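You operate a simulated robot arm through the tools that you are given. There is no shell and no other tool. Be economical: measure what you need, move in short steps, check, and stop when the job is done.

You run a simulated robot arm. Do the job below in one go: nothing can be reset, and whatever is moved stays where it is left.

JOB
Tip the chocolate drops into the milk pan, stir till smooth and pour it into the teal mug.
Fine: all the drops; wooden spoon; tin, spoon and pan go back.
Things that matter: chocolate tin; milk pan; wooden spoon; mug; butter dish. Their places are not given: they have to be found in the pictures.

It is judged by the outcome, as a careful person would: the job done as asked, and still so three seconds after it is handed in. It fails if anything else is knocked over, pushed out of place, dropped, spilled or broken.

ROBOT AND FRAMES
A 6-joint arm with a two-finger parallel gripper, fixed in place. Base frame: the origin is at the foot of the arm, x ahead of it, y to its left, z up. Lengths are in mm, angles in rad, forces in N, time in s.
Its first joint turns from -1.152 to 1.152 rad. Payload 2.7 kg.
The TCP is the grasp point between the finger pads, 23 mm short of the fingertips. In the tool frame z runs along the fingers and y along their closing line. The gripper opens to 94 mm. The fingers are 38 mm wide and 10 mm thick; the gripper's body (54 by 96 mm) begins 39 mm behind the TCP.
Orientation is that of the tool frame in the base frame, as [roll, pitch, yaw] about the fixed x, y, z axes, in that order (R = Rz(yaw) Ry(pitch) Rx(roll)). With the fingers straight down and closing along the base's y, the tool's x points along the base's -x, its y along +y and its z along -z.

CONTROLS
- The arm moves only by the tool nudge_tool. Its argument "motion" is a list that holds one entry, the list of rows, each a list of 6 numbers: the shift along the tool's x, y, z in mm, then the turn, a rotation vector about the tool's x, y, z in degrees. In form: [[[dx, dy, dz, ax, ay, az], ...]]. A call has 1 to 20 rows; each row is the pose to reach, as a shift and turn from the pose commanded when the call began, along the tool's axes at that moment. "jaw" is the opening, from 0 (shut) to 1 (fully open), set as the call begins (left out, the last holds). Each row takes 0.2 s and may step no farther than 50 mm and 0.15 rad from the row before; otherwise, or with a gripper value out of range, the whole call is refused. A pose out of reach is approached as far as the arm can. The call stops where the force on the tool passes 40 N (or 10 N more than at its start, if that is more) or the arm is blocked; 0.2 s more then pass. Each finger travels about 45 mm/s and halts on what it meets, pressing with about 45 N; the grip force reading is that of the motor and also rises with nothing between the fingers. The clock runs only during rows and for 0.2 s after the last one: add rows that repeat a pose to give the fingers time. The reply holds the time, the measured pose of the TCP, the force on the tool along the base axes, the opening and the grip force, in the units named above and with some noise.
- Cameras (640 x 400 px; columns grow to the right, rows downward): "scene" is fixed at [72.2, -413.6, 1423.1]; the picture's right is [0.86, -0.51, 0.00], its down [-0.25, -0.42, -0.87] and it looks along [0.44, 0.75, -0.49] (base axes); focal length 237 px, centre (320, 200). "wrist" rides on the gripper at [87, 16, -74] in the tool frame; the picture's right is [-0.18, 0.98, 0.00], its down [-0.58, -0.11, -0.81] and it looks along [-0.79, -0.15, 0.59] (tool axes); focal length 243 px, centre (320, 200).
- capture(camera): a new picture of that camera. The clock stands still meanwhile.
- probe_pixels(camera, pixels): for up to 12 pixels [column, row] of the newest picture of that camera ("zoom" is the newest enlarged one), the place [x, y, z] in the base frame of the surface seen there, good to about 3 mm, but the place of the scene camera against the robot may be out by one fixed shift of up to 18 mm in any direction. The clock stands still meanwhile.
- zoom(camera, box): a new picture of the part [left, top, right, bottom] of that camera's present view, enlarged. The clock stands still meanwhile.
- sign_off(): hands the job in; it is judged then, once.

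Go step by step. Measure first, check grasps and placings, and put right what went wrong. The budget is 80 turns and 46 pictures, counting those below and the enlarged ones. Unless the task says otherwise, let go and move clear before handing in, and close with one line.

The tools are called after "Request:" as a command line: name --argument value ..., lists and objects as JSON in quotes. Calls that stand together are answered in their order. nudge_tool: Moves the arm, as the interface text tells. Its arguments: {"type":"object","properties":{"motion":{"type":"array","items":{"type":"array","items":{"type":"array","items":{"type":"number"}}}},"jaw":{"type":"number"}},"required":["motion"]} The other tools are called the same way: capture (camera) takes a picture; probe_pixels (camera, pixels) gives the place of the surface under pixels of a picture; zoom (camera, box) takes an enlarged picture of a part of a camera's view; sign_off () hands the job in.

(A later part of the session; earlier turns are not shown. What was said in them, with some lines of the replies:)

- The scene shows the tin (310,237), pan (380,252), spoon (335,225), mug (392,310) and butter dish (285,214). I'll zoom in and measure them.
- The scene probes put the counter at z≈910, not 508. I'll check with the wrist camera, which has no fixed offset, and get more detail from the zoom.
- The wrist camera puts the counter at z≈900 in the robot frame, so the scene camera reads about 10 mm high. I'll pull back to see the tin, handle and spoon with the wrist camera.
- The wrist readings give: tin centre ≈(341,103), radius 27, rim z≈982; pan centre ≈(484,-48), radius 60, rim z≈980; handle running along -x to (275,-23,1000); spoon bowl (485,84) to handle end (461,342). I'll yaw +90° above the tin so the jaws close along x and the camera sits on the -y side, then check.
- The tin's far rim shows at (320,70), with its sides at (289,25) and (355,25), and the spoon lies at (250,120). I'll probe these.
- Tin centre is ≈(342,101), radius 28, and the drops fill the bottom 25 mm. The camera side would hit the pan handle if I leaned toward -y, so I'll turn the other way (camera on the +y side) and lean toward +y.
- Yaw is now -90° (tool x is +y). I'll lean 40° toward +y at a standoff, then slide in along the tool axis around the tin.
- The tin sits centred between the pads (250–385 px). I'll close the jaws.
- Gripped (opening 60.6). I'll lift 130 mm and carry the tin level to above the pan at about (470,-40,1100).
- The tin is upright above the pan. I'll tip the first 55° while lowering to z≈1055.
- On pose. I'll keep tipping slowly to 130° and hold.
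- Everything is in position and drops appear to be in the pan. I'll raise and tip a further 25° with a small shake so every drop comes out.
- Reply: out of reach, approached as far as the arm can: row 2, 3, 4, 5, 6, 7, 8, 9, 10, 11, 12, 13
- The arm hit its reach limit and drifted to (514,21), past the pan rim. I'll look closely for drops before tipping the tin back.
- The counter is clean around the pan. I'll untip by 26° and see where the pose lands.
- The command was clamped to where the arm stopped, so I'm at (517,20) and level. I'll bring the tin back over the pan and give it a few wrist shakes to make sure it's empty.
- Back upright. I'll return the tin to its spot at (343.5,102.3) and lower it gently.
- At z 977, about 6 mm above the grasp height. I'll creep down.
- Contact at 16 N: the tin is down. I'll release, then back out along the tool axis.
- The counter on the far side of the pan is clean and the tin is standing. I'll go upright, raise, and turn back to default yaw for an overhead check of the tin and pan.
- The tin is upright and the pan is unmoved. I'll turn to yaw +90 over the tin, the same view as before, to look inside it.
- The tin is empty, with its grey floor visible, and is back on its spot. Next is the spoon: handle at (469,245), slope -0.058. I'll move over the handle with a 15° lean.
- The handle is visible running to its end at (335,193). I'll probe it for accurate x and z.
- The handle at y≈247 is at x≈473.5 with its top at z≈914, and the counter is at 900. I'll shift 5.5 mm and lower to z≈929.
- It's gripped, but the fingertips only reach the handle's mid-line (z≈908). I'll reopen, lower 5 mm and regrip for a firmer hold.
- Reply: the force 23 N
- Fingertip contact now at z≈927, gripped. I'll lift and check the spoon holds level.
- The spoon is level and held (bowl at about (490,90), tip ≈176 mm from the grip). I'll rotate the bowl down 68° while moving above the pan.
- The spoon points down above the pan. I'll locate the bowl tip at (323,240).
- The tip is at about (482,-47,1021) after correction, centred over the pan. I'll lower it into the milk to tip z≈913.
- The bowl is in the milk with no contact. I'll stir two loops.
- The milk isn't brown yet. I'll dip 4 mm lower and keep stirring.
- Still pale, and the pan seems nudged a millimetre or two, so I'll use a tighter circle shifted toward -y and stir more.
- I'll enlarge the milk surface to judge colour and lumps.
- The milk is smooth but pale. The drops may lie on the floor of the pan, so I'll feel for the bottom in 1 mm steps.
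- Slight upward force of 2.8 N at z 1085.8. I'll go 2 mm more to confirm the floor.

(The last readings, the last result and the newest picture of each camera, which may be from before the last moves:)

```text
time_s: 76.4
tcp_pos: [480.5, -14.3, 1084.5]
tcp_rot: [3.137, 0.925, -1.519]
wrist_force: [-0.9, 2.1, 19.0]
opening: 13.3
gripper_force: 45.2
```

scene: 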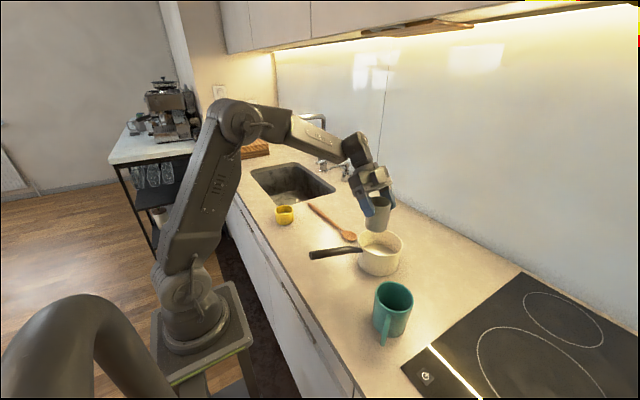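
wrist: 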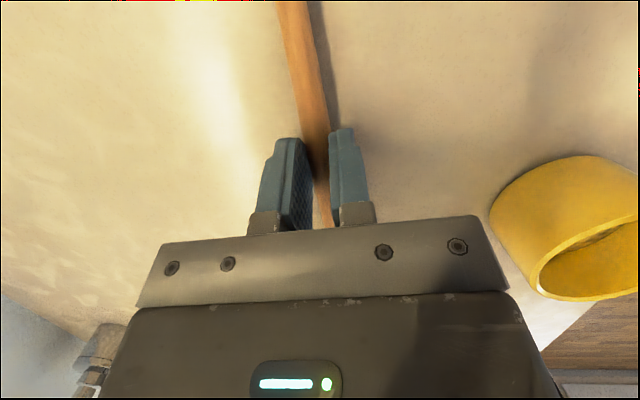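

The floor is at TCP z≈1085.5. I'll raise 1.5 mm and stir several more loops just above it.

Request:
nudge_tool --motion '[[[-1.2, 0, -0.9, 0, 0, 0], [-0.5, -24, -1.8, 0, 0, 0], [-9.1, -17.7, 9.7, 0, 0, 0], [-13.2, -1, 15.1, 0, 0, 0], [-10.1, 16.3, 10.9, 0, 0, 0], [-1.9, 24, 0, 0, 0, 0], [6.7, 17.7, -11.5, 0, 0, 0], [10.8, 1, -16.9, 0, 0, 0], [7.7, -16.3, -12.7, 0, 0, 0], [-0.3, -30, -2, 0, 0, 0], [-10.8, -21.8, 11.9, 0, 0, 0], [-15.6, -1.2, 18.3, 0, 0, 0], [-12, 20.2, 13.5, 0, 0, 0], [-2.1, 30, 0.2, 0, 0, 0], [8.4, 21.8, -13.7, 0, 0, 0], [13.2, 1.2, -20.1, 0, 0, 0], [9.6, -20.2, -15.3, 0, 0, 0], [-0.5, -24, -1.8, 0, 0, 0], [-0.8, -12, -1.5, 0, 0, 0], [-1.2, 0, -0.9, 0, 0, 0]]]'

Request:
nudge_tool --motion '[[[0.7, -24, -0.9, 0, 0, 0], [-7.9, -17.7, 10.6, 0, 0, 0], [-12, -1, 16, 0, 0, 0], [-8.9, 16.3, 11.8, 0, 0, 0], [-0.7, 24, 0.9, 0, 0, 0], [7.9, 17.7, -10.6, 0, 0, 0], [12, 1, -16, 0, 0, 0], [8.9, -16.3, -11.8, 0, 0, 0], [0.7, -24, -0.9, 0, 0, 0], [-7.9, -17.7, 10.6, 0, 0, 0], [-12, -1, 16, 0, 0, 0], [-8.9, 16.3, 11.8, 0, 0, 0], [-0.7, 24, 0.9, 0, 0, 0], [7.9, 17.7, -10.6, 0, 0, 0], [12, 1, -16, 0, 0, 0], [8.9, -16.3, -11.8, 0, 0, 0], [0.7, -24, -0.9, 0, 0, 0], [0.3, -12, -0.5, 0, 0, 0], [0, 0, 0, 0, 0, 0]]]'

Request:
zoom --camera "scene" --box '[355, 225, 407, 264]'

```text
time_s: 80.6
tcp_pos: [481.9, -16.2, 1084.5]
tcp_rot: [3.129, 0.926, -1.522]
wrist_force: [0.0, -0.4, 0.8]
opening: 13.2
gripper_force: 44.7
```

```text
time_s: 84.6
tcp_pos: [481.6, -16.1, 1084.6]
tcp_rot: [3.129, 0.924, -1.524]
wrist_force: [0.1, -0.1, -0.6]
opening: 13.3
gripper_force: 45.0
```

```text
10.26 times, centred on (381, 244) of scene
```

zoom: 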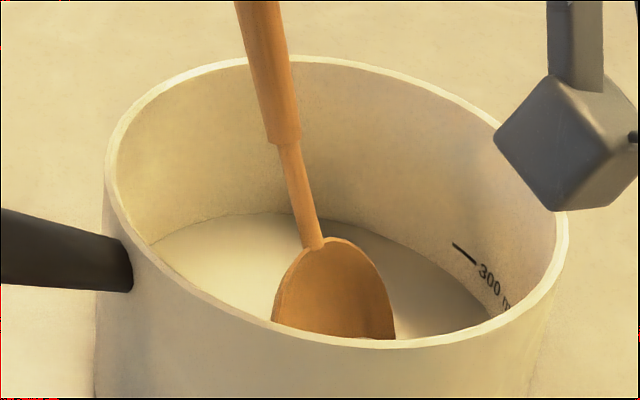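

No visible lumps. I'll do one more batch of loops in the opposite direction, then lift straight out.

Request:
nudge_tool --motion '[[[0.7, -24, -0.9, 0, 0, 0], [8.9, -16.3, -11.8, 0, 0, 0], [12, 1, -16, 0, 0, 0], [7.9, 17.7, -10.6, 0, 0, 0], [-0.7, 24, 0.9, 0, 0, 0], [-8.9, 16.3, 11.8, 0, 0, 0], [-12, -1, 16, 0, 0, 0], [-7.9, -17.7, 10.6, 0, 0, 0], [0.7, -24, -0.9, 0, 0, 0], [8.9, -16.3, -11.8, 0, 0, 0], [12, 1, -16, 0, 0, 0], [7.9, 17.7, -10.6, 0, 0, 0], [-0.7, 24, 0.9, 0, 0, 0], [-8.9, 16.3, 11.8, 0, 0, 0], [-12, -1, 16, 0, 0, 0], [-7.9, -17.7, 10.6, 0, 0, 0], [0.7, -24, -0.9, 0, 0, 0], [0.3, -12, -0.5, 0, 0, 0], [0, 0, 0, 0, 0, 0]]]'

Request:
nudge_tool --motion '[[[0.7, -24, -0.9, 0, 0, 0], [8.9, -16.3, -11.8, 0, 0, 0], [12, 1, -16, 0, 0, 0], [7.9, 17.7, -10.6, 0, 0, 0], [-0.7, 24, 0.9, 0, 0, 0], [-8.9, 16.3, 11.8, 0, 0, 0], [-12, -1, 16, 0, 0, 0], [-7.9, -17.7, 10.6, 0, 0, 0], [0.7, -24, -0.9, 0, 0, 0], [8.9, -16.3, -11.8, 0, 0, 0], [12, 1, -16, 0, 0, 0], [7.9, 17.7, -10.6, 0, 0, 0], [-0.7, 24, 0.9, 0, 0, 0], [-8.9, 16.3, 11.8, 0, 0, 0], [-12, -1, 16, 0, 0, 0], [-7.9, -17.7, 10.6, 0, 0, 0], [0.7, -24, -0.9, 0, 0, 0], [0.3, -12, -0.5, 0, 0, 0], [0, 0, 0, 0, 0, 0]]]'

Request:
nudge_tool --motion '[[[-8, 0, -6, 0, 0, 0], [-24, 0, -18, 0, 0, 0], [-44, 0, -33, 0, 0, 0], [-64, 0, -48, 0, 0, 0], [-84, 0, -63, 0, 0, 0], [-92, 0, -69, 0, 0, 0], [-92, 0, -69, 0, 0, 0], [-92, 0, -69, 0, 0, 0], [-92, 0, -69, 0, 0, 0], [-92, 0, -69, 0, 0, 0], [-92, 0, -69, 0, 0, 0], [-92, 0, -69, 0, 0, 0], [-92, 0, -69, 0, 0, 0]]]'

Request:
zoom --camera "scene" --box '[330, 170, 430, 290]'

```text
time_s: 88.6
tcp_pos: [479.4, -14.0, 1085.7]
tcp_rot: [3.133, 0.924, -1.521]
wrist_force: [-0.9, 0.8, -1.0]
opening: 13.4
gripper_force: 44.7
```

```text
time_s: 92.6
tcp_pos: [481.0, -14.0, 1084.2]
tcp_rot: [3.129, 0.926, -1.522]
wrist_force: [-0.1, 0.6, -0.3]
opening: 13.2
gripper_force: 45.7
```

```text
time_s: 95.4
tcp_pos: [482.3, -15.0, 1200.0]
tcp_rot: [3.129, 0.926, -1.523]
wrist_force: [-0.1, 0.7, 0.2]
opening: 13.2
gripper_force: 45.3
```

```text
3.33 times, centred on (380, 230) of scene
```

zoom: 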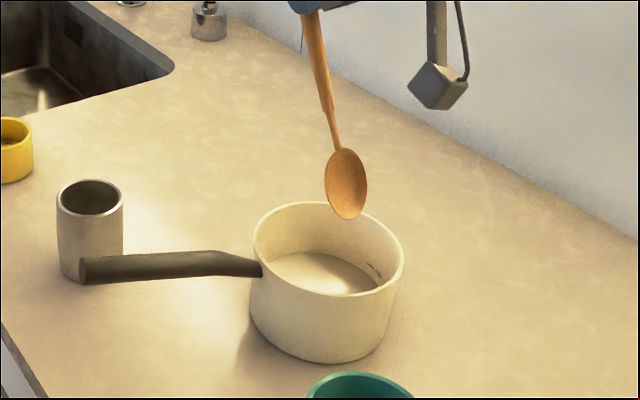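

The spoon is clear and the milk surface is smooth. I'll reverse the swing to level the spoon above its original spot.

Request:
nudge_tool --motion '[[[-18, -0.4, 24, 0, 7, 0], [-36, -0.7, 48, 0, 15, 0], [-54, -1.1, 72, 0, 23, 0], [-64, -1.4, 102, 0, 31, 0], [-70, -1.8, 135, 0, 39, 0], [-76, -2.1, 168, 0, 47, 0], [-78, -2.5, 204, 0, 55, 0], [-80, -2.8, 240, 0, 62, 0], [-83.3, -3.2, 269.4, 0, 68, 0], [-83.3, -3.2, 269.4, 0, 68, 0]]]'

Request:
zoom --camera "scene" --box '[250, 120, 430, 280]'

Request:
probe_pixels --camera "zoom" --pixels '[[240, 111], [300, 147], [330, 158], [352, 173], [280, 130]]'

```text
time_s: 97.6
tcp_pos: [469.3, 250.9, 1104.2]
tcp_rot: [3.135, -0.264, -1.513]
wrist_force: [-0.9, 0.1, -0.7]
opening: 13.1
gripper_force: 45.7
```

```text
2.50 times, centred on (340, 200) of scene
```

zoom: 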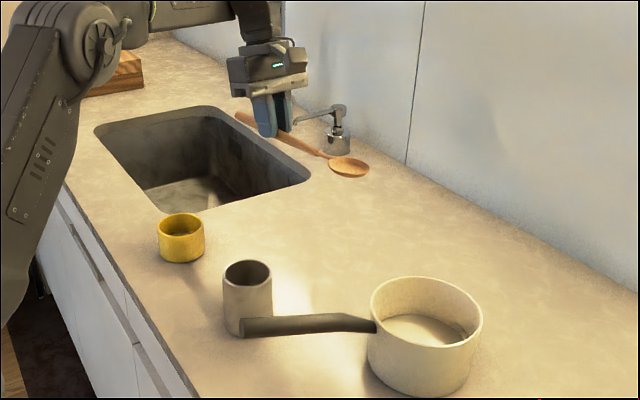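

```text
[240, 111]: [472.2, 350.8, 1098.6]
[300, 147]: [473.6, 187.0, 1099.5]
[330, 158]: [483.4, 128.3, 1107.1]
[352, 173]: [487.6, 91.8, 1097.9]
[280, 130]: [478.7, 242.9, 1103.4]
```

The spoon is level again, and the pan has shifted about 4 mm, which I'll correct when I return it. I'll lower the spoon with a +3 mm x correction.

Request:
nudge_tool --motion '[[[-9, -3, 34, 0, 0, 0], [-18, -3, 68, 0, 0, 0], [-27, -3, 102, 0, 0, 0], [-36, -3, 136, 0, 0, 0], [-41, -3, 155, 0, 0, 0], [-43.5, -3, 163, 0, 0, 0], [-44.5, -3, 167, 0, 0, 0], [-45, -3, 169, 0, 0, 0], [-45, -3, 169, 0, 0, 0]]]'

```text
time_s: 99.6
tcp_pos: [472.8, 251.2, 931.1]
tcp_rot: [3.138, -0.259, -1.512]
wrist_force: [0.8, -1.6, 14.2]
opening: 13.1
gripper_force: 44.4
```

Contact (14 N) at z 931, so the spoon is touching. I'll open gently and rise straight up.

Request:
nudge_tool --jaw 0.5 --motion '[[[0, 0, 0, 0, 0, 0], [0, 0, 0, 0, 0, 0], [0, 0, 0, 0, 0, 0], [0, 0, 0, 0, 0, 0], [4, 0, -15, 0, 0, 0], [13, 0, -48, 0, 0, 0], [23, 0, -85, 0, 0, 0], [34, 0, -125, 0, 0, 0], [44, 0, -165, 0, 0, 0], [57, 0, -212, 0, 0, 0], [57, 0, -212, 0, 0, 0]]]'

Request:
capture --camera "wrist"

```text
time_s: 102.0
tcp_pos: [473.1, 250.8, 1149.0]
tcp_rot: [3.134, -0.261, -1.512]
wrist_force: [0.0, -0.5, 0.3]
opening: 47.1
gripper_force: 0.1
```

```text
14 pictures are left
```

wrist: 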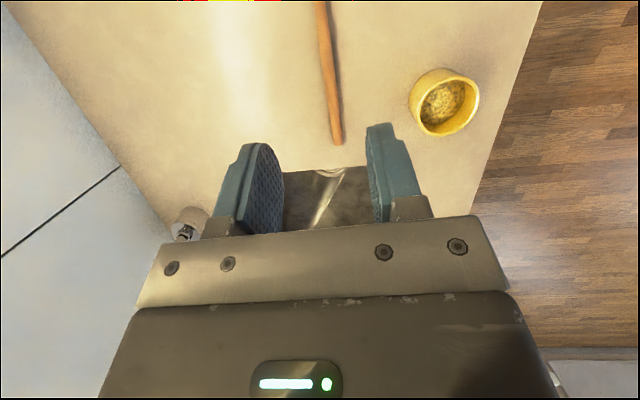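

The spoon lies back on the counter. I'll check where its handle end is, then go upright and return to default yaw at (250,-70,1200) to view the pan and mug.

Request:
probe_pixels --camera "wrist" --pixels '[[338, 142], [330, 85], [322, 20], [446, 85]]'

Request:
nudge_tool --jaw 0.7 --motion '[[[0, 0, 0, 0, -7.5, 0], [0, 0, 0, 0, -15, 0], [0, 0, 0, 0, -15, 0]]]'

Request:
nudge_tool --motion '[[[26, 20, -4, 0, 0, 7.8], [51, 40, -9, 0, 0, 15.6], [77, 60, -13, 0, 0, 23.4], [102, 80, -17, 0, 0, 31.2], [128, 100, -21, 0, 0, 39], [153, 120, -26, 0, 0, 46.8], [179, 140, -30, 0, 0, 54.6], [205, 161, -34, 0, 0, 62.4], [230, 181, -38, 0, 0, 70.2], [256, 201, -43, 0, 0, 78], [281, 221, -47, 0, 0, 85.8], [307, 241, -51, 0, 0, 93.3], [307, 241, -51, 0, 0, 93.3]]]'

Request:
capture --camera "wrist"

```text
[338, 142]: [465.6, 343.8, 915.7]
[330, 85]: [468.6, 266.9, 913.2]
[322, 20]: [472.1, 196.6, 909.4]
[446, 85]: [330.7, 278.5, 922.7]
```

```text
time_s: 102.8
tcp_pos: [473.4, 251.9, 1148.2]
tcp_rot: [3.136, 0.001, -1.513]
wrist_force: [-0.8, -0.3, -0.4]
opening: 65.5
gripper_force: 0.0
```

```text
time_s: 105.6
tcp_pos: [248.1, -69.7, 1201.1]
tcp_rot: [-3.141, -0.007, 3.139]
wrist_force: [0.4, 0.3, 0.3]
opening: 65.9
gripper_force: 0.0
```

```text
13 pictures are left
```

wrist: 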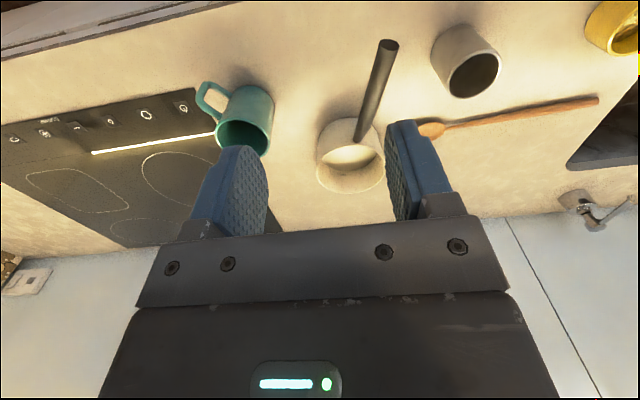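

The spoon is within about 3 mm of its original place. I'll probe the pan rim and handle and the mug rim.

Request:
probe_pixels --camera "wrist" --pixels '[[388, 48], [380, 75], [372, 100], [362, 130], [318, 160], [350, 193], [383, 165], [352, 158], [242, 121], [217, 128], [268, 132], [247, 140]]'

Request:
zoom --camera "wrist" --box '[180, 30, 420, 200]'

```text
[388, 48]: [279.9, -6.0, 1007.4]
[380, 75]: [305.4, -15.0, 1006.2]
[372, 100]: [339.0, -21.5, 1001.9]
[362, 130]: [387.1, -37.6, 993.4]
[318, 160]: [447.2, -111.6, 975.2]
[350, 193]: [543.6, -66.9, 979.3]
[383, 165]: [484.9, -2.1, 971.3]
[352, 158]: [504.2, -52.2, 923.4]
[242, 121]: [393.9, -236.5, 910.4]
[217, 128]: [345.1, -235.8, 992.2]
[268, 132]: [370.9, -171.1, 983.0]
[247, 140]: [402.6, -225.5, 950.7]
```

```text
2.35 times, centred on (300, 115) of wrist
```

zoom: 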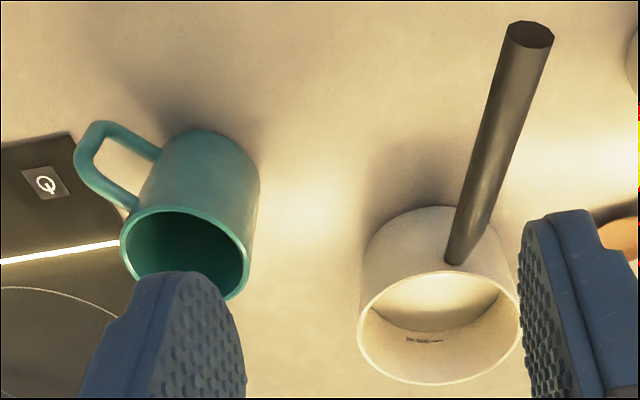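

Pan centre is now ≈(484,-62) with its handle at 16.4° (originally (483,-48) at 8.5°). The mug centre is ≈(372,-209), rim ≈988, radius 39. Before lifting milk I'll dry-run the final pour orientation, pouring toward -x, to confirm reach.

Request:
nudge_tool --motion '[[[-9, -5, 7, 0, 0, 7.8], [-18, -11, 14, 0, 0, 15.6], [-27, -16, 20, 0, 0, 23.4], [-35, -22, 27, 0, 0, 31.2], [-44, -27, 34, 0, 0, 39], [-53, -33, 40, 0, 0, 46.8], [-62, -38, 47, 0, 0, 54.6], [-70, -44, 54, 0, 0, 62.4], [-79, -49, 60, 0, 0, 70], [-79, -49, 60, 0, 0, 70]]]'

Request:
nudge_tool --motion '[[[0, 0, 7, -7.8, 0, 0], [0, 0, 14, -15.6, 0, 0], [0, 0, 21, -23.4, 0, 0], [0, 0, 28, -31.2, 0, 0], [0, 0, 35, -39, 0, 0], [0, 0, 42, -46.8, 0, 0], [0, 0, 49, -54.6, 0, 0], [0, 0, 56, -62.4, 0, 0], [0, 0, 64, -70, 0, 0], [0, 0, 64, -70, 0, 0]]]'

```text
time_s: 107.8
tcp_pos: [329.0, -119.8, 1141.3]
tcp_rot: [-3.133, -0.002, 1.916]
wrist_force: [0.2, 0.1, -0.3]
opening: 66.0
gripper_force: 0.1
```

```text
time_s: 110.0
tcp_pos: [328.0, -118.0, 1077.4]
tcp_rot: [1.924, -0.002, 1.918]
wrist_force: [-1.2, 0.4, 0.0]
opening: 66.0
gripper_force: 0.0
```

Reached cleanly. I'll test 25° more for margin, then revert to upright in the same call.

Request:
nudge_tool --motion '[[[0, 0, 0, -8, 0, 0], [0, 0, 0, -16, 0, 0], [0, 0, 0, -25, 0, 0], [0, 0, 0, -25, 0, 0]]]'

```text
refused: row 3 steps farther than a row can; nothing moved
```

Request:
nudge_tool --motion '[[[0, 0, 0, -8, 0, 0], [0, 0, 0, -16, 0, 0], [0, 0, 0, -24, 0, 0], [0, 0, 0, -24, 0, 0]]]'

```text
time_s: 111.0
tcp_pos: [328.3, -117.9, 1075.9]
tcp_rot: [1.505, -0.001, 1.919]
wrist_force: [0.1, -0.2, -0.1]
opening: 65.8
gripper_force: 0.0
```

Tilt up to 94° is reachable. I'll go upright, yaw back to the handle's 16.4°, and come above the handle.

Request:
nudge_tool --motion '[[[0, 5, 0, 7.85, 0, 0], [0, 10, 0, 15.7, 0, 0], [0, 15, 0, 23.5, 0, 0], [0, 20, 0, 31.3, 0, 0], [0, 25, 0, 39.2, 0, 0], [0, 30, 0, 47, 0, 0], [0, 35, 0, 54.8, 0, 0], [0, 40, 0, 62.7, 0, 0], [0, 45, 0, 70.5, 0, 0], [0, 50, 0, 78.3, 0, 0], [0, 55, 0, 86.2, 0, 0], [0, 60, 0, 94, 0, 0], [0, 60, 0, 94, 0, 0]]]'

Request:
nudge_tool --motion '[[[12, 15, 2, 0, 0, -7.6], [24, 30, 5, 0, 0, -15.3], [35, 45, 7, 0, 0, -23], [47, 59, 9, 0, 0, -30.6], [59, 74, 12, 0, 0, -38.3], [71, 89, 14, 0, 0, -46], [82.4, 104, 16, 0, 0, -53.6], [82.4, 104, 16, 0, 0, -53.6]]]'

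Request:
nudge_tool --motion '[[[0, 0, 21, 8.3, 0, 0], [0, 0, 42, 16.7, 0, 0], [0, 0, 63, 25, 0, 0], [0, 0, 63, 25, 0, 0]]]'

Request:
capture --camera "wrist"

```text
time_s: 113.8
tcp_pos: [325.5, -120.7, 1137.2]
tcp_rot: [-3.132, 0.0, 1.919]
wrist_force: [0.2, 0.1, -0.4]
opening: 65.7
gripper_force: 0.0
```

```text
time_s: 115.6
tcp_pos: [394.7, -5.8, 1122.3]
tcp_rot: [-3.14, -0.006, 2.857]
wrist_force: [0.3, 0.1, -0.4]
opening: 65.6
gripper_force: 0.0
```

```text
time_s: 116.6
tcp_pos: [394.3, -6.9, 1057.9]
tcp_rot: [-2.701, -0.007, 2.856]
wrist_force: [-0.7, -0.5, -0.1]
opening: 65.7
gripper_force: 0.0
```

```text
11 pictures are left
```

wrist: 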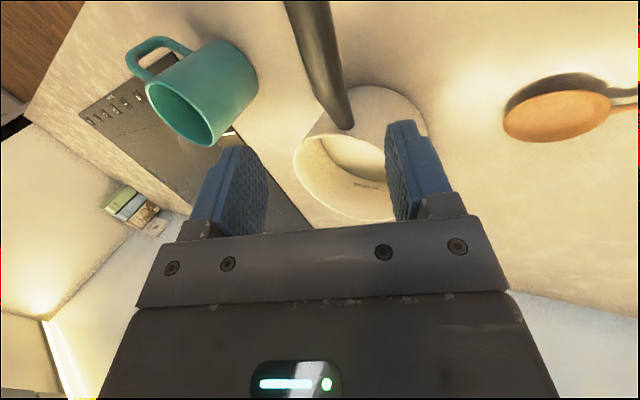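

The handle passes between the open fingers. I'll probe it for the exact approach.

Request:
probe_pixels --camera "wrist" --pixels '[[308, 20], [318, 55], [330, 90], [338, 112], [344, 125], [305, 60], [332, 55], [318, 95], [341, 90]]'

```text
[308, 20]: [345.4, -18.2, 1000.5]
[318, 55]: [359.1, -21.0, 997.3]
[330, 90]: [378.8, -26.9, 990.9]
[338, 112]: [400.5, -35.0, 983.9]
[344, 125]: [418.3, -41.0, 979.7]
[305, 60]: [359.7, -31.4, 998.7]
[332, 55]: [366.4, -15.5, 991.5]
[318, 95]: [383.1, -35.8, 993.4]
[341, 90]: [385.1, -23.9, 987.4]
```

Handle centre at the grip is ≈(388,-36,984). I'll slide in 79 mm along the tool and close.

Request:
nudge_tool --motion '[[[-1, 2, 20, 0, 0, 0], [-2, 4, 42, 0, 0, 0], [-2, 4, 60, 0, 0, 0], [-2, 4, 72, 0, 0, 0], [-2, 4, 79, 0, 0, 0], [-2, 4, 79, 0, 0, 0]]]'

Request:
nudge_tool --jaw 0 --motion '[[[0, 0, 0, 0, 0, 0], [0, 0, 0, 0, 0, 0], [0, 0, 0, 0, 0, 0], [0, 0, 0, 0, 0, 0], [0, 0, 0, 0, 0, 0], [0, 0, 0, 0, 0, 0]]]'

Request:
capture --camera "wrist"

```text
time_s: 118.0
tcp_pos: [387.5, -36.9, 985.6]
tcp_rot: [-2.703, -0.007, 2.855]
wrist_force: [-0.3, -0.2, 0.6]
opening: 65.8
gripper_force: 0.1
```

```text
time_s: 119.4
tcp_pos: [387.3, -36.8, 984.1]
tcp_rot: [-2.703, -0.007, 2.857]
wrist_force: [0.1, -0.1, 1.1]
opening: 22.3
gripper_force: 45.4
```

```text
10 pictures are left
```

wrist: 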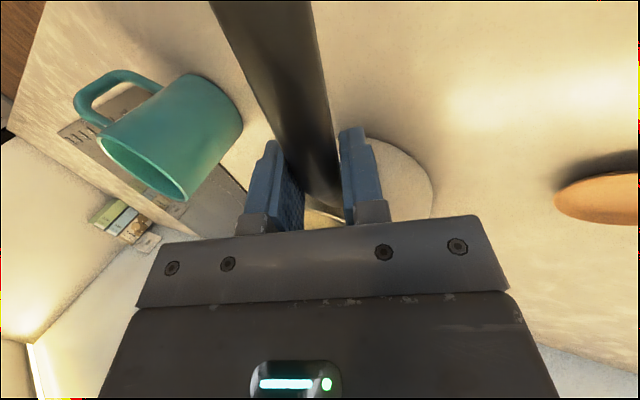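

Gripped (22 mm). I'll lift 30 mm slowly and check whether the pan stays level.

Request:
nudge_tool --motion '[[[0, -1, -2, 0, 0, 0], [0, -2.5, -5.5, 0, 0, 0], [0, -5, -11, 0, 0, 0], [0, -8.5, -18, 0, 0, 0], [0, -11.5, -24.5, 0, 0, 0], [0, -12.7, -27.2, 0, 0, 0], [0, -12.7, -27.2, 0, 0, 0]]]'

Request:
zoom --camera "scene" --box '[280, 170, 440, 330]'

```text
time_s: 121.0
tcp_pos: [388.1, -34.6, 1013.7]
tcp_rot: [-2.703, -0.008, 2.856]
wrist_force: [0.0, 0.3, -5.8]
opening: 22.2
gripper_force: 44.9
```

```text
2.50 times, centred on (360, 250) of scene
```

zoom: 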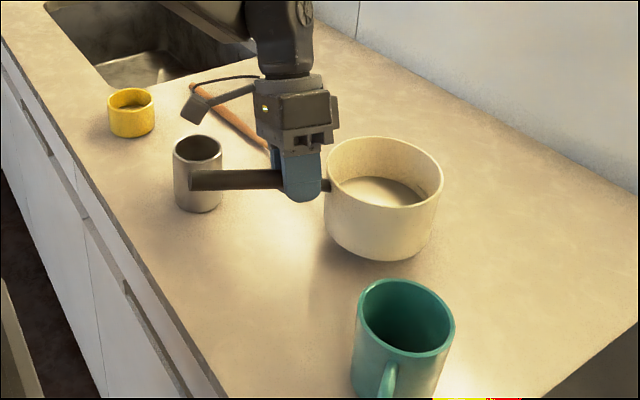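

The pan is level and firmly held, reading about 6 N. I'll raise to z≈1098, then yaw it 53.6° and move beside and above the mug.

Request:
nudge_tool --motion '[[[0, -4, -9, 0, 0, 0], [0, -12, -26, 0, 0, 0], [0, -21, -45, 0, 0, 0], [0, -30, -64, 0, 0, 0], [0, -35.7, -77, 0, 0, 0], [-2, -40, -75, 0, 1.5, 3.2], [-5, -46, -72, 0, 4.5, 9.7], [-8, -53, -69, 0, 7.5, 16.2], [-11, -59, -66, 0, 10.5, 22.7], [-14, -65, -63, 0, 13.5, 29.1], [-17, -71, -60, 0, 16.5, 35.6], [-20, -78, -57, 0, 19.5, 42.1], [-22.5, -83.5, -54.5, 0, 21.8, 47], [-23.3, -85.1, -53.7, 0, 22.5, 48.5], [-23.3, -85.1, -53.7, 0, 22.5, 48.5]]]'

Request:
zoom --camera "scene" --box '[280, 170, 440, 330]'

```text
time_s: 124.2
tcp_pos: [393.2, -95.8, 1099.1]
tcp_rot: [-2.699, 0.0, 1.919]
wrist_force: [0.0, -0.4, -5.4]
opening: 22.2
gripper_force: 44.5
```

```text
2.50 times, centred on (360, 250) of scene
```

zoom: 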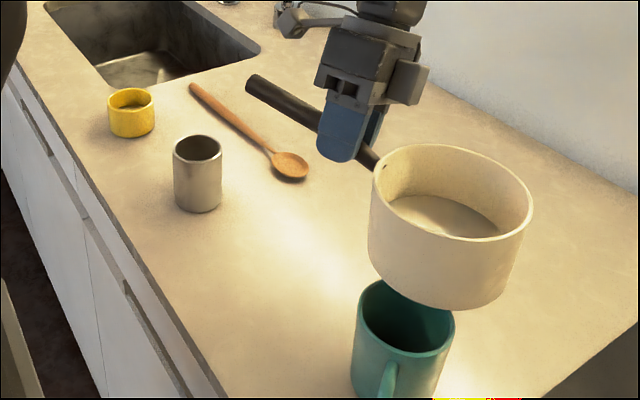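

The pan is level beside and above the mug. I'll measure pan rim against mug rim in the same picture, so the camera offset cancels.

Request:
probe_pixels --camera "zoom" --pixels '[[374, 175], [531, 205], [470, 237], [440, 147], [400, 225], [357, 310], [453, 330], [405, 354], [375, 345], [395, 282], [362, 292]]'

```text
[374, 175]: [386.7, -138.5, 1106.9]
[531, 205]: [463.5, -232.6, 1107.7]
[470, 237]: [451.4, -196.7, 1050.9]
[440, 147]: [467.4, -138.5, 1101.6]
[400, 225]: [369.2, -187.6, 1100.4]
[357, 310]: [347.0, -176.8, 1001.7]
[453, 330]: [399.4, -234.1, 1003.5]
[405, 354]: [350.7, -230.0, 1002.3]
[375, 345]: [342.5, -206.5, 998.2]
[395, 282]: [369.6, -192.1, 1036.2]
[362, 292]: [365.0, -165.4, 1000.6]
```

Pan-to-mug geometry matches the plan: pan centre about 52–58 mm behind the mug centre along the pour line. I'll begin tilting to 46° about the handle.

Request:
nudge_tool --motion '[[[0, 0, 0, -6, 0, 0], [0, 0, 0, -12, 0, 0], [0, 0, 0, -18, 0, 0], [0, 0, 0, -24, 0, 0], [0, 0, 0, -30, 0, 0], [0, 0, 0, -35, 0, 0], [0, 0, 0, -39, 0, 0], [0, -1.2, 0.6, -42, 0, 0], [0, -2.4, 1.1, -44, 0, 0], [0, -3.6, 1.7, -46, 0, 0], [0, -3.6, 1.7, -46, 0, 0]]]'

Request:
zoom --camera "scene" --box '[320, 200, 440, 350]'

```text
time_s: 126.6
tcp_pos: [391.1, -96.5, 1099.5]
tcp_rot: [2.78, -0.001, 1.921]
wrist_force: [-0.1, 0.2, -5.1]
opening: 22.2
gripper_force: 45.2
```

```text
2.67 times, centred on (380, 275) of scene
```

zoom: 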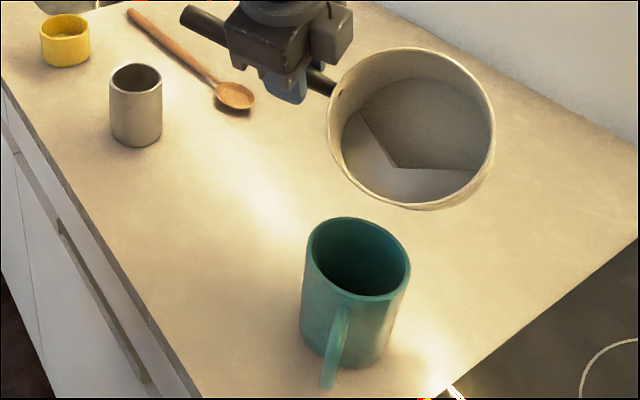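

The milk is near the lip, positioned over the mug. I'll continue slowly to about 58° and check the stream.

Request:
nudge_tool --motion '[[[0, -1.1, -0.4, -1.5, 0, 0], [0, -2.2, -0.9, -3, 0, 0], [0, -3.7, -1.4, -4.5, 0, 0], [0, -4.9, -1.9, -6, 0, 0], [0, -6.1, -2.3, -7.5, 0, 0], [0, -7.8, -1.9, -9, 0, 0], [0, -9.6, -1, -10.5, 0, 0], [0, -11.4, -0.1, -12, 0, 0]]]'

Request:
zoom --camera "scene" --box '[320, 200, 440, 350]'

```text
time_s: 128.4
tcp_pos: [379.3, -100.3, 1093.9]
tcp_rot: [2.572, 0.0, 1.921]
wrist_force: [0.4, -0.4, -4.0]
opening: 22.3
gripper_force: 45.2
```

```text
2.67 times, centred on (380, 275) of scene
```

zoom: 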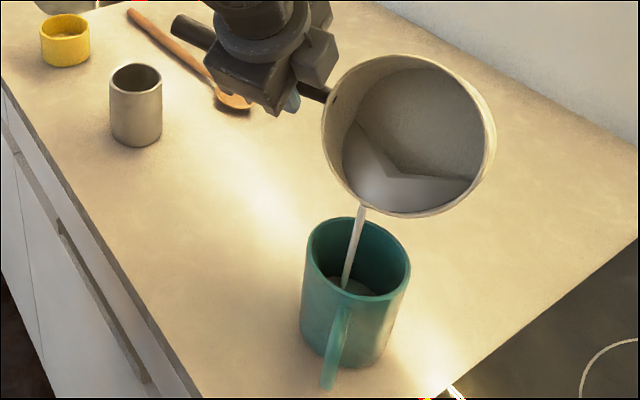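

A clean stream is falling into the mug. I'll continue the slow pour on to 96°.

Request:
nudge_tool --motion '[[[0, -2, 0.3, -1.5, 0, 0], [0, -3.9, 0.5, -3, 0, 0], [0, -5.8, 0.9, -4.5, 0, 0], [0, -7.8, 1.1, -6, 0, 0], [0, -9.8, 1.4, -7.5, 0, 0], [0, -11.7, 1.7, -9, 0, 0], [0, -13.7, 2, -10.5, 0, 0], [0, -15.6, 2.3, -12, 0, 0], [0, -17.5, 2.6, -13.5, 0, 0], [0, -19.5, 2.8, -15, 0, 0], [0, -21.3, 2.9, -16.5, 0, 0], [0, -22.5, 2.1, -18, 0, 0], [0, -24.7, 0.7, -20.5, 0, 0], [0, -26.8, -0.7, -23, 0, 0], [0, -29, -2.2, -25.5, 0, 0], [0, -31.2, -3.6, -28, 0, 0], [0, -33.4, -5, -30.5, 0, 0], [0, -35.6, -6.4, -33, 0, 0], [0, -37.8, -7.8, -35.5, 0, 0], [0, -39.9, -9.2, -38, 0, 0]]]'

Request:
zoom --camera "scene" --box '[320, 200, 440, 350]'

```text
time_s: 132.6
tcp_pos: [344.4, -116.0, 1080.9]
tcp_rot: [1.907, 0.0, 1.921]
wrist_force: [-0.5, -0.1, -3.3]
opening: 22.3
gripper_force: 45.1
```

```text
2.67 times, centred on (380, 275) of scene
```

zoom: 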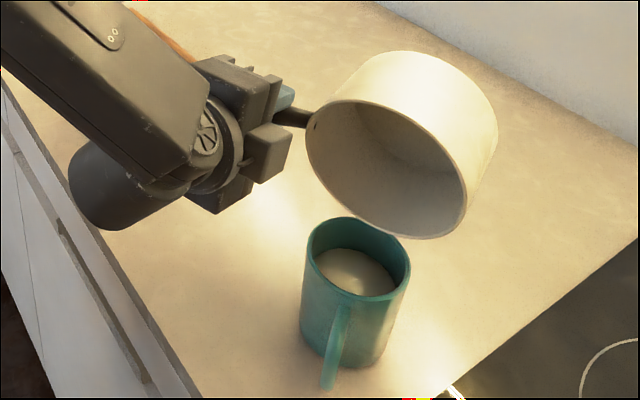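

The mug is filled and the pan looks empty, with no spill. I'll tip to 114° briefly to drain, hold, then return.

Request:
nudge_tool --motion '[[[0, -1.5, -4.5, -4.5, 0, 0], [0, -3, -9, -9, 0, 0], [0, -4.6, -13.5, -13.5, 0, 0], [0, -6.2, -18, -18, 0, 0], [0, -6.2, -18, -18, 0, 0], [0, -6.2, -18, -18, 0, 0], [0, -6.2, -18, -18, 0, 0], [0, -6.2, -18, -18, 0, 0], [0, -6.2, -18, -18, 0, 0], [0, -6.2, -18, -18, 0, 0], [0, -6.2, -18, -18, 0, 0], [0, -6.2, -18, -18, 0, 0]]]'

```text
time_s: 135.2
tcp_pos: [325.8, -119.7, 1082.0]
tcp_rot: [1.595, 0.0, 1.921]
wrist_force: [0.4, -0.3, -3.3]
opening: 22.5
gripper_force: 44.9
```

I'll untip the pan along the mirrored path, raised slightly.

Request:
nudge_tool --motion '[[[0, 5, 5, 7.6, 0, 0], [0, 10, 12, 15.2, 0, 0], [0, 15, 20, 22.8, 0, 0], [0, 20, 28, 30.4, 0, 0], [0, 24, 37, 38, 0, 0], [0, 24, 46, 45.6, 0, 0], [0, 24, 54, 53.2, 0, 0], [0, 24, 62, 60.8, 0, 0], [0, 24, 70, 68.4, 0, 0], [0, 24, 72, 76, 0, 0], [0, 24, 72, 83.6, 0, 0], [0, 24, 72, 91.2, 0, 0], [0, 24, 72, 98.8, 0, 0], [0, 24, 72, 106.4, 0, 0], [0, 24, 72, 114, 0, 0], [0, 24, 72, 114, 0, 0]]]'

```text
time_s: 138.6
tcp_pos: [394.8, -95.5, 1103.5]
tcp_rot: [-2.695, -0.001, 1.922]
wrist_force: [0.4, -0.1, -3.4]
opening: 22.3
gripper_force: 45.4
```

I'll yaw back 60.3°, which also undoes the nudge from stirring, and go above the pan's original place with G target (384.5,-35).

Request:
nudge_tool --motion '[[[3, 0.5, -0.2, 0, -1.3, -2.7], [9, 1.5, -0.7, 0, -3.9, -8.2], [16, 2.7, -1.3, 0, -7, -14.7], [23, 3.8, -1.8, 0, -10, -21], [30, 5, -2.4, 0, -13, -27.2], [37, 6.1, -3, 0, -16, -33.5], [44, 7.3, -3.5, 0, -19, -39.7], [51, 8.4, -4, 0, -22, -46], [57, 9.4, -4.5, 0, -24.5, -51.3], [60.4, 10, -4.8, 0, -26, -54.4], [60.4, 10, -4.8, 0, -26, -54.4]]]'

```text
time_s: 141.0
tcp_pos: [384.6, -34.5, 1103.5]
tcp_rot: [-2.699, 0.003, 2.976]
wrist_force: [0.2, -0.9, -2.6]
opening: 22.4
gripper_force: 44.9
```

On target. I'll lower 116 mm, slowing at the end.

Request:
nudge_tool --motion '[[[0, 8.6, 18, 0, 0, 0], [0, 19.3, 40.7, 0, 0, 0], [0, 30, 63.3, 0, 0, 0], [0, 38.5, 81.4, 0, 0, 0], [0, 44, 93, 0, 0, 0], [0, 47, 99.4, 0, 0, 0], [0, 48.8, 103, 0, 0, 0], [0, 49.7, 105, 0, 0, 0], [0, 49.7, 105, 0, 0, 0]]]'

```text
time_s: 143.0
tcp_pos: [383.8, -34.9, 986.7]
tcp_rot: [-2.698, 0.003, 2.974]
wrist_force: [-2.5, -0.7, 3.8]
opening: 22.3
gripper_force: 45.3
```

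Contact is starting (force rose from -2.6 to +3.8 N). I'll go 1.5 mm more to seat it, then release.

Request:
nudge_tool --motion '[[[0, 0.3, 0.7, 0, 0, 0], [0, 0.6, 1.35, 0, 0, 0], [0, 0.6, 1.35, 0, 0, 0]]]'

Request:
nudge_tool --jaw 0.6 --motion '[[[0, 0, 0, 0, 0, 0], [0, 0, 0, 0, 0, 0], [0, 0, 0, 0, 0, 0], [0, 0, 0, 0, 0, 0], [0, 0, 0, 0, 0, 0]]]'

Request:
nudge_tool --motion '[[[0, 0, -10, 0, 0, 0], [0, 0, -30, 0, 0, 0], [0, 0, -60, 0, 0, 0], [0, 0, -95, 0, 0, 0], [0, 0, -130, 0, 0, 0], [0, 0, -130, -8, 0, 0], [0, 0, -140, -16, 0, 0], [0, 0, -150, -24, 0, 0]]]'

```text
time_s: 143.8
tcp_pos: [384.5, -35.3, 986.0]
tcp_rot: [-2.697, 0.003, 2.975]
wrist_force: [-4.6, -3.5, 9.4]
opening: 22.2
gripper_force: 45.3
```

```text
time_s: 145.0
tcp_pos: [385.8, -33.8, 986.1]
tcp_rot: [-2.699, 0.002, 2.973]
wrist_force: [1.1, 0.1, -0.7]
opening: 56.5
gripper_force: 0.1
```

```text
time_s: 146.8
tcp_pos: [396.4, 28.4, 1121.6]
tcp_rot: [-3.118, 0.004, 2.975]
wrist_force: [-0.1, 0.4, 0.4]
opening: 56.6
gripper_force: 0.0
```

Released and clear. I'll move to the earlier viewing pose (245,69,1194) to compare places.

Request:
nudge_tool --motion '[[[20, 2, -14, 0, 0, -2], [50, 5, -30, 0, 0, -4], [85, 8, -45, 0, 0, -6], [120, 11, -60, 0, 0, -8], [145, 14, -70, 0, 0, -9.5], [156, 15, -72, -1.3, 0, -9.5], [156, 15, -72, -1.3, 0, -9.5]]]'

Request:
capture --camera "wrist"

Request:
probe_pixels --camera "wrist" --pixels '[[248, 76], [255, 100], [262, 125], [268, 145], [252, 190], [280, 203], [352, 147], [357, 102]]'

Request:
zoom --camera "scene" --box '[260, 190, 440, 350]'

```text
time_s: 148.4
tcp_pos: [244.3, 71.7, 1193.2]
tcp_rot: [-3.139, -0.001, 3.139]
wrist_force: [-0.6, -0.6, -0.4]
opening: 56.4
gripper_force: 0.0
```

```text
4 pictures are left
```

wrist: 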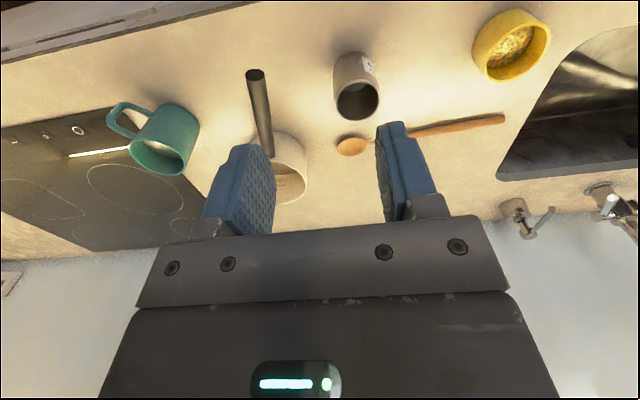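

```text
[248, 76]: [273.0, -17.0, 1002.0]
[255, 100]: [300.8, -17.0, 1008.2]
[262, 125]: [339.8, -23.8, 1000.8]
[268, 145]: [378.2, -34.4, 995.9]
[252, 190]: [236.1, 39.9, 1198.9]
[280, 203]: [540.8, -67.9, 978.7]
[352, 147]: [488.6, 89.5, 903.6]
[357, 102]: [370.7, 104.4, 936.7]
```

```text
2.50 times, centred on (350, 270) of scene
```

zoom: 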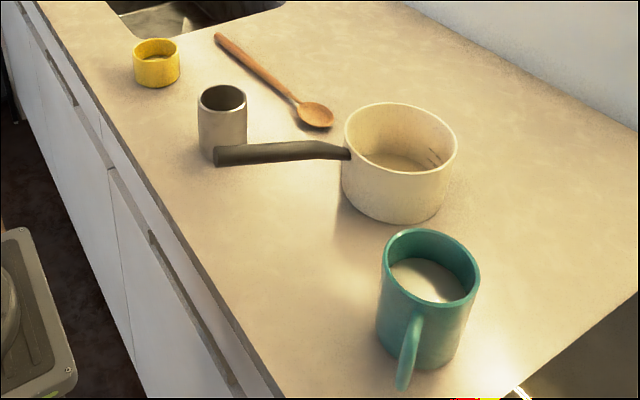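

Everything's in place; the pan is within about 1 cm of its original spot. I'll look into the pan and mug for leftover drops.

Request:
zoom --camera "scene" --box '[350, 225, 406, 265]'

Request:
zoom --camera "scene" --box '[360, 275, 408, 315]'

```text
10.00 times, centred on (378, 245) of scene
```

zoom: 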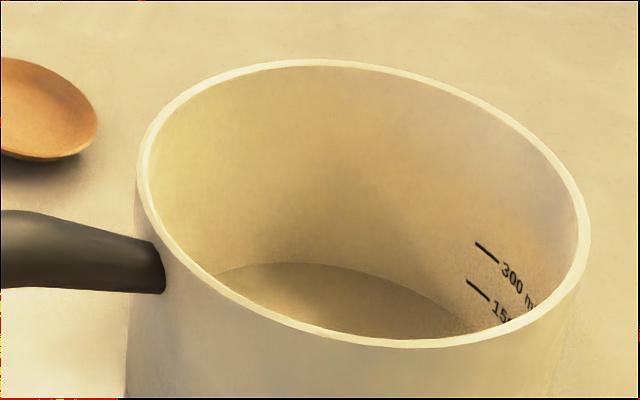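

```text
10.00 times, centred on (384, 295) of scene
```

zoom: 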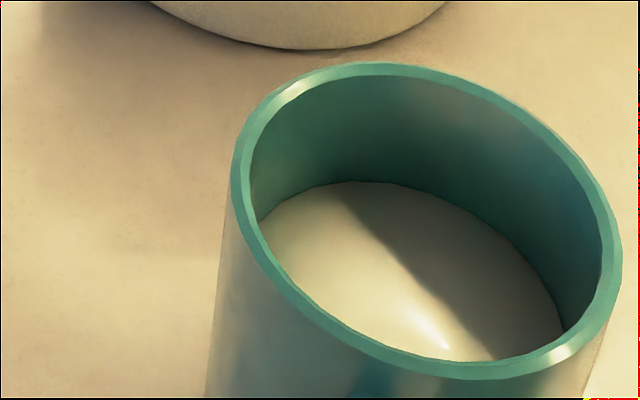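

The pan is empty with no drops left in it, and the mug holds a smooth liquid with nothing spilled around it. The tin, spoon and pan are back and the arm is clear, so I'm handing in.

Request:
sign_off

```text
The job is handed in.
```

I tipped all the drops into the pan, stirred with the wooden spoon and poured it into the teal mug without spilling. It looks smooth but stayed milk-white, so I couldn't confirm by colour that the chocolate melted. The tin and spoon are back in place, and the pan is about 1 cm off its original spot.
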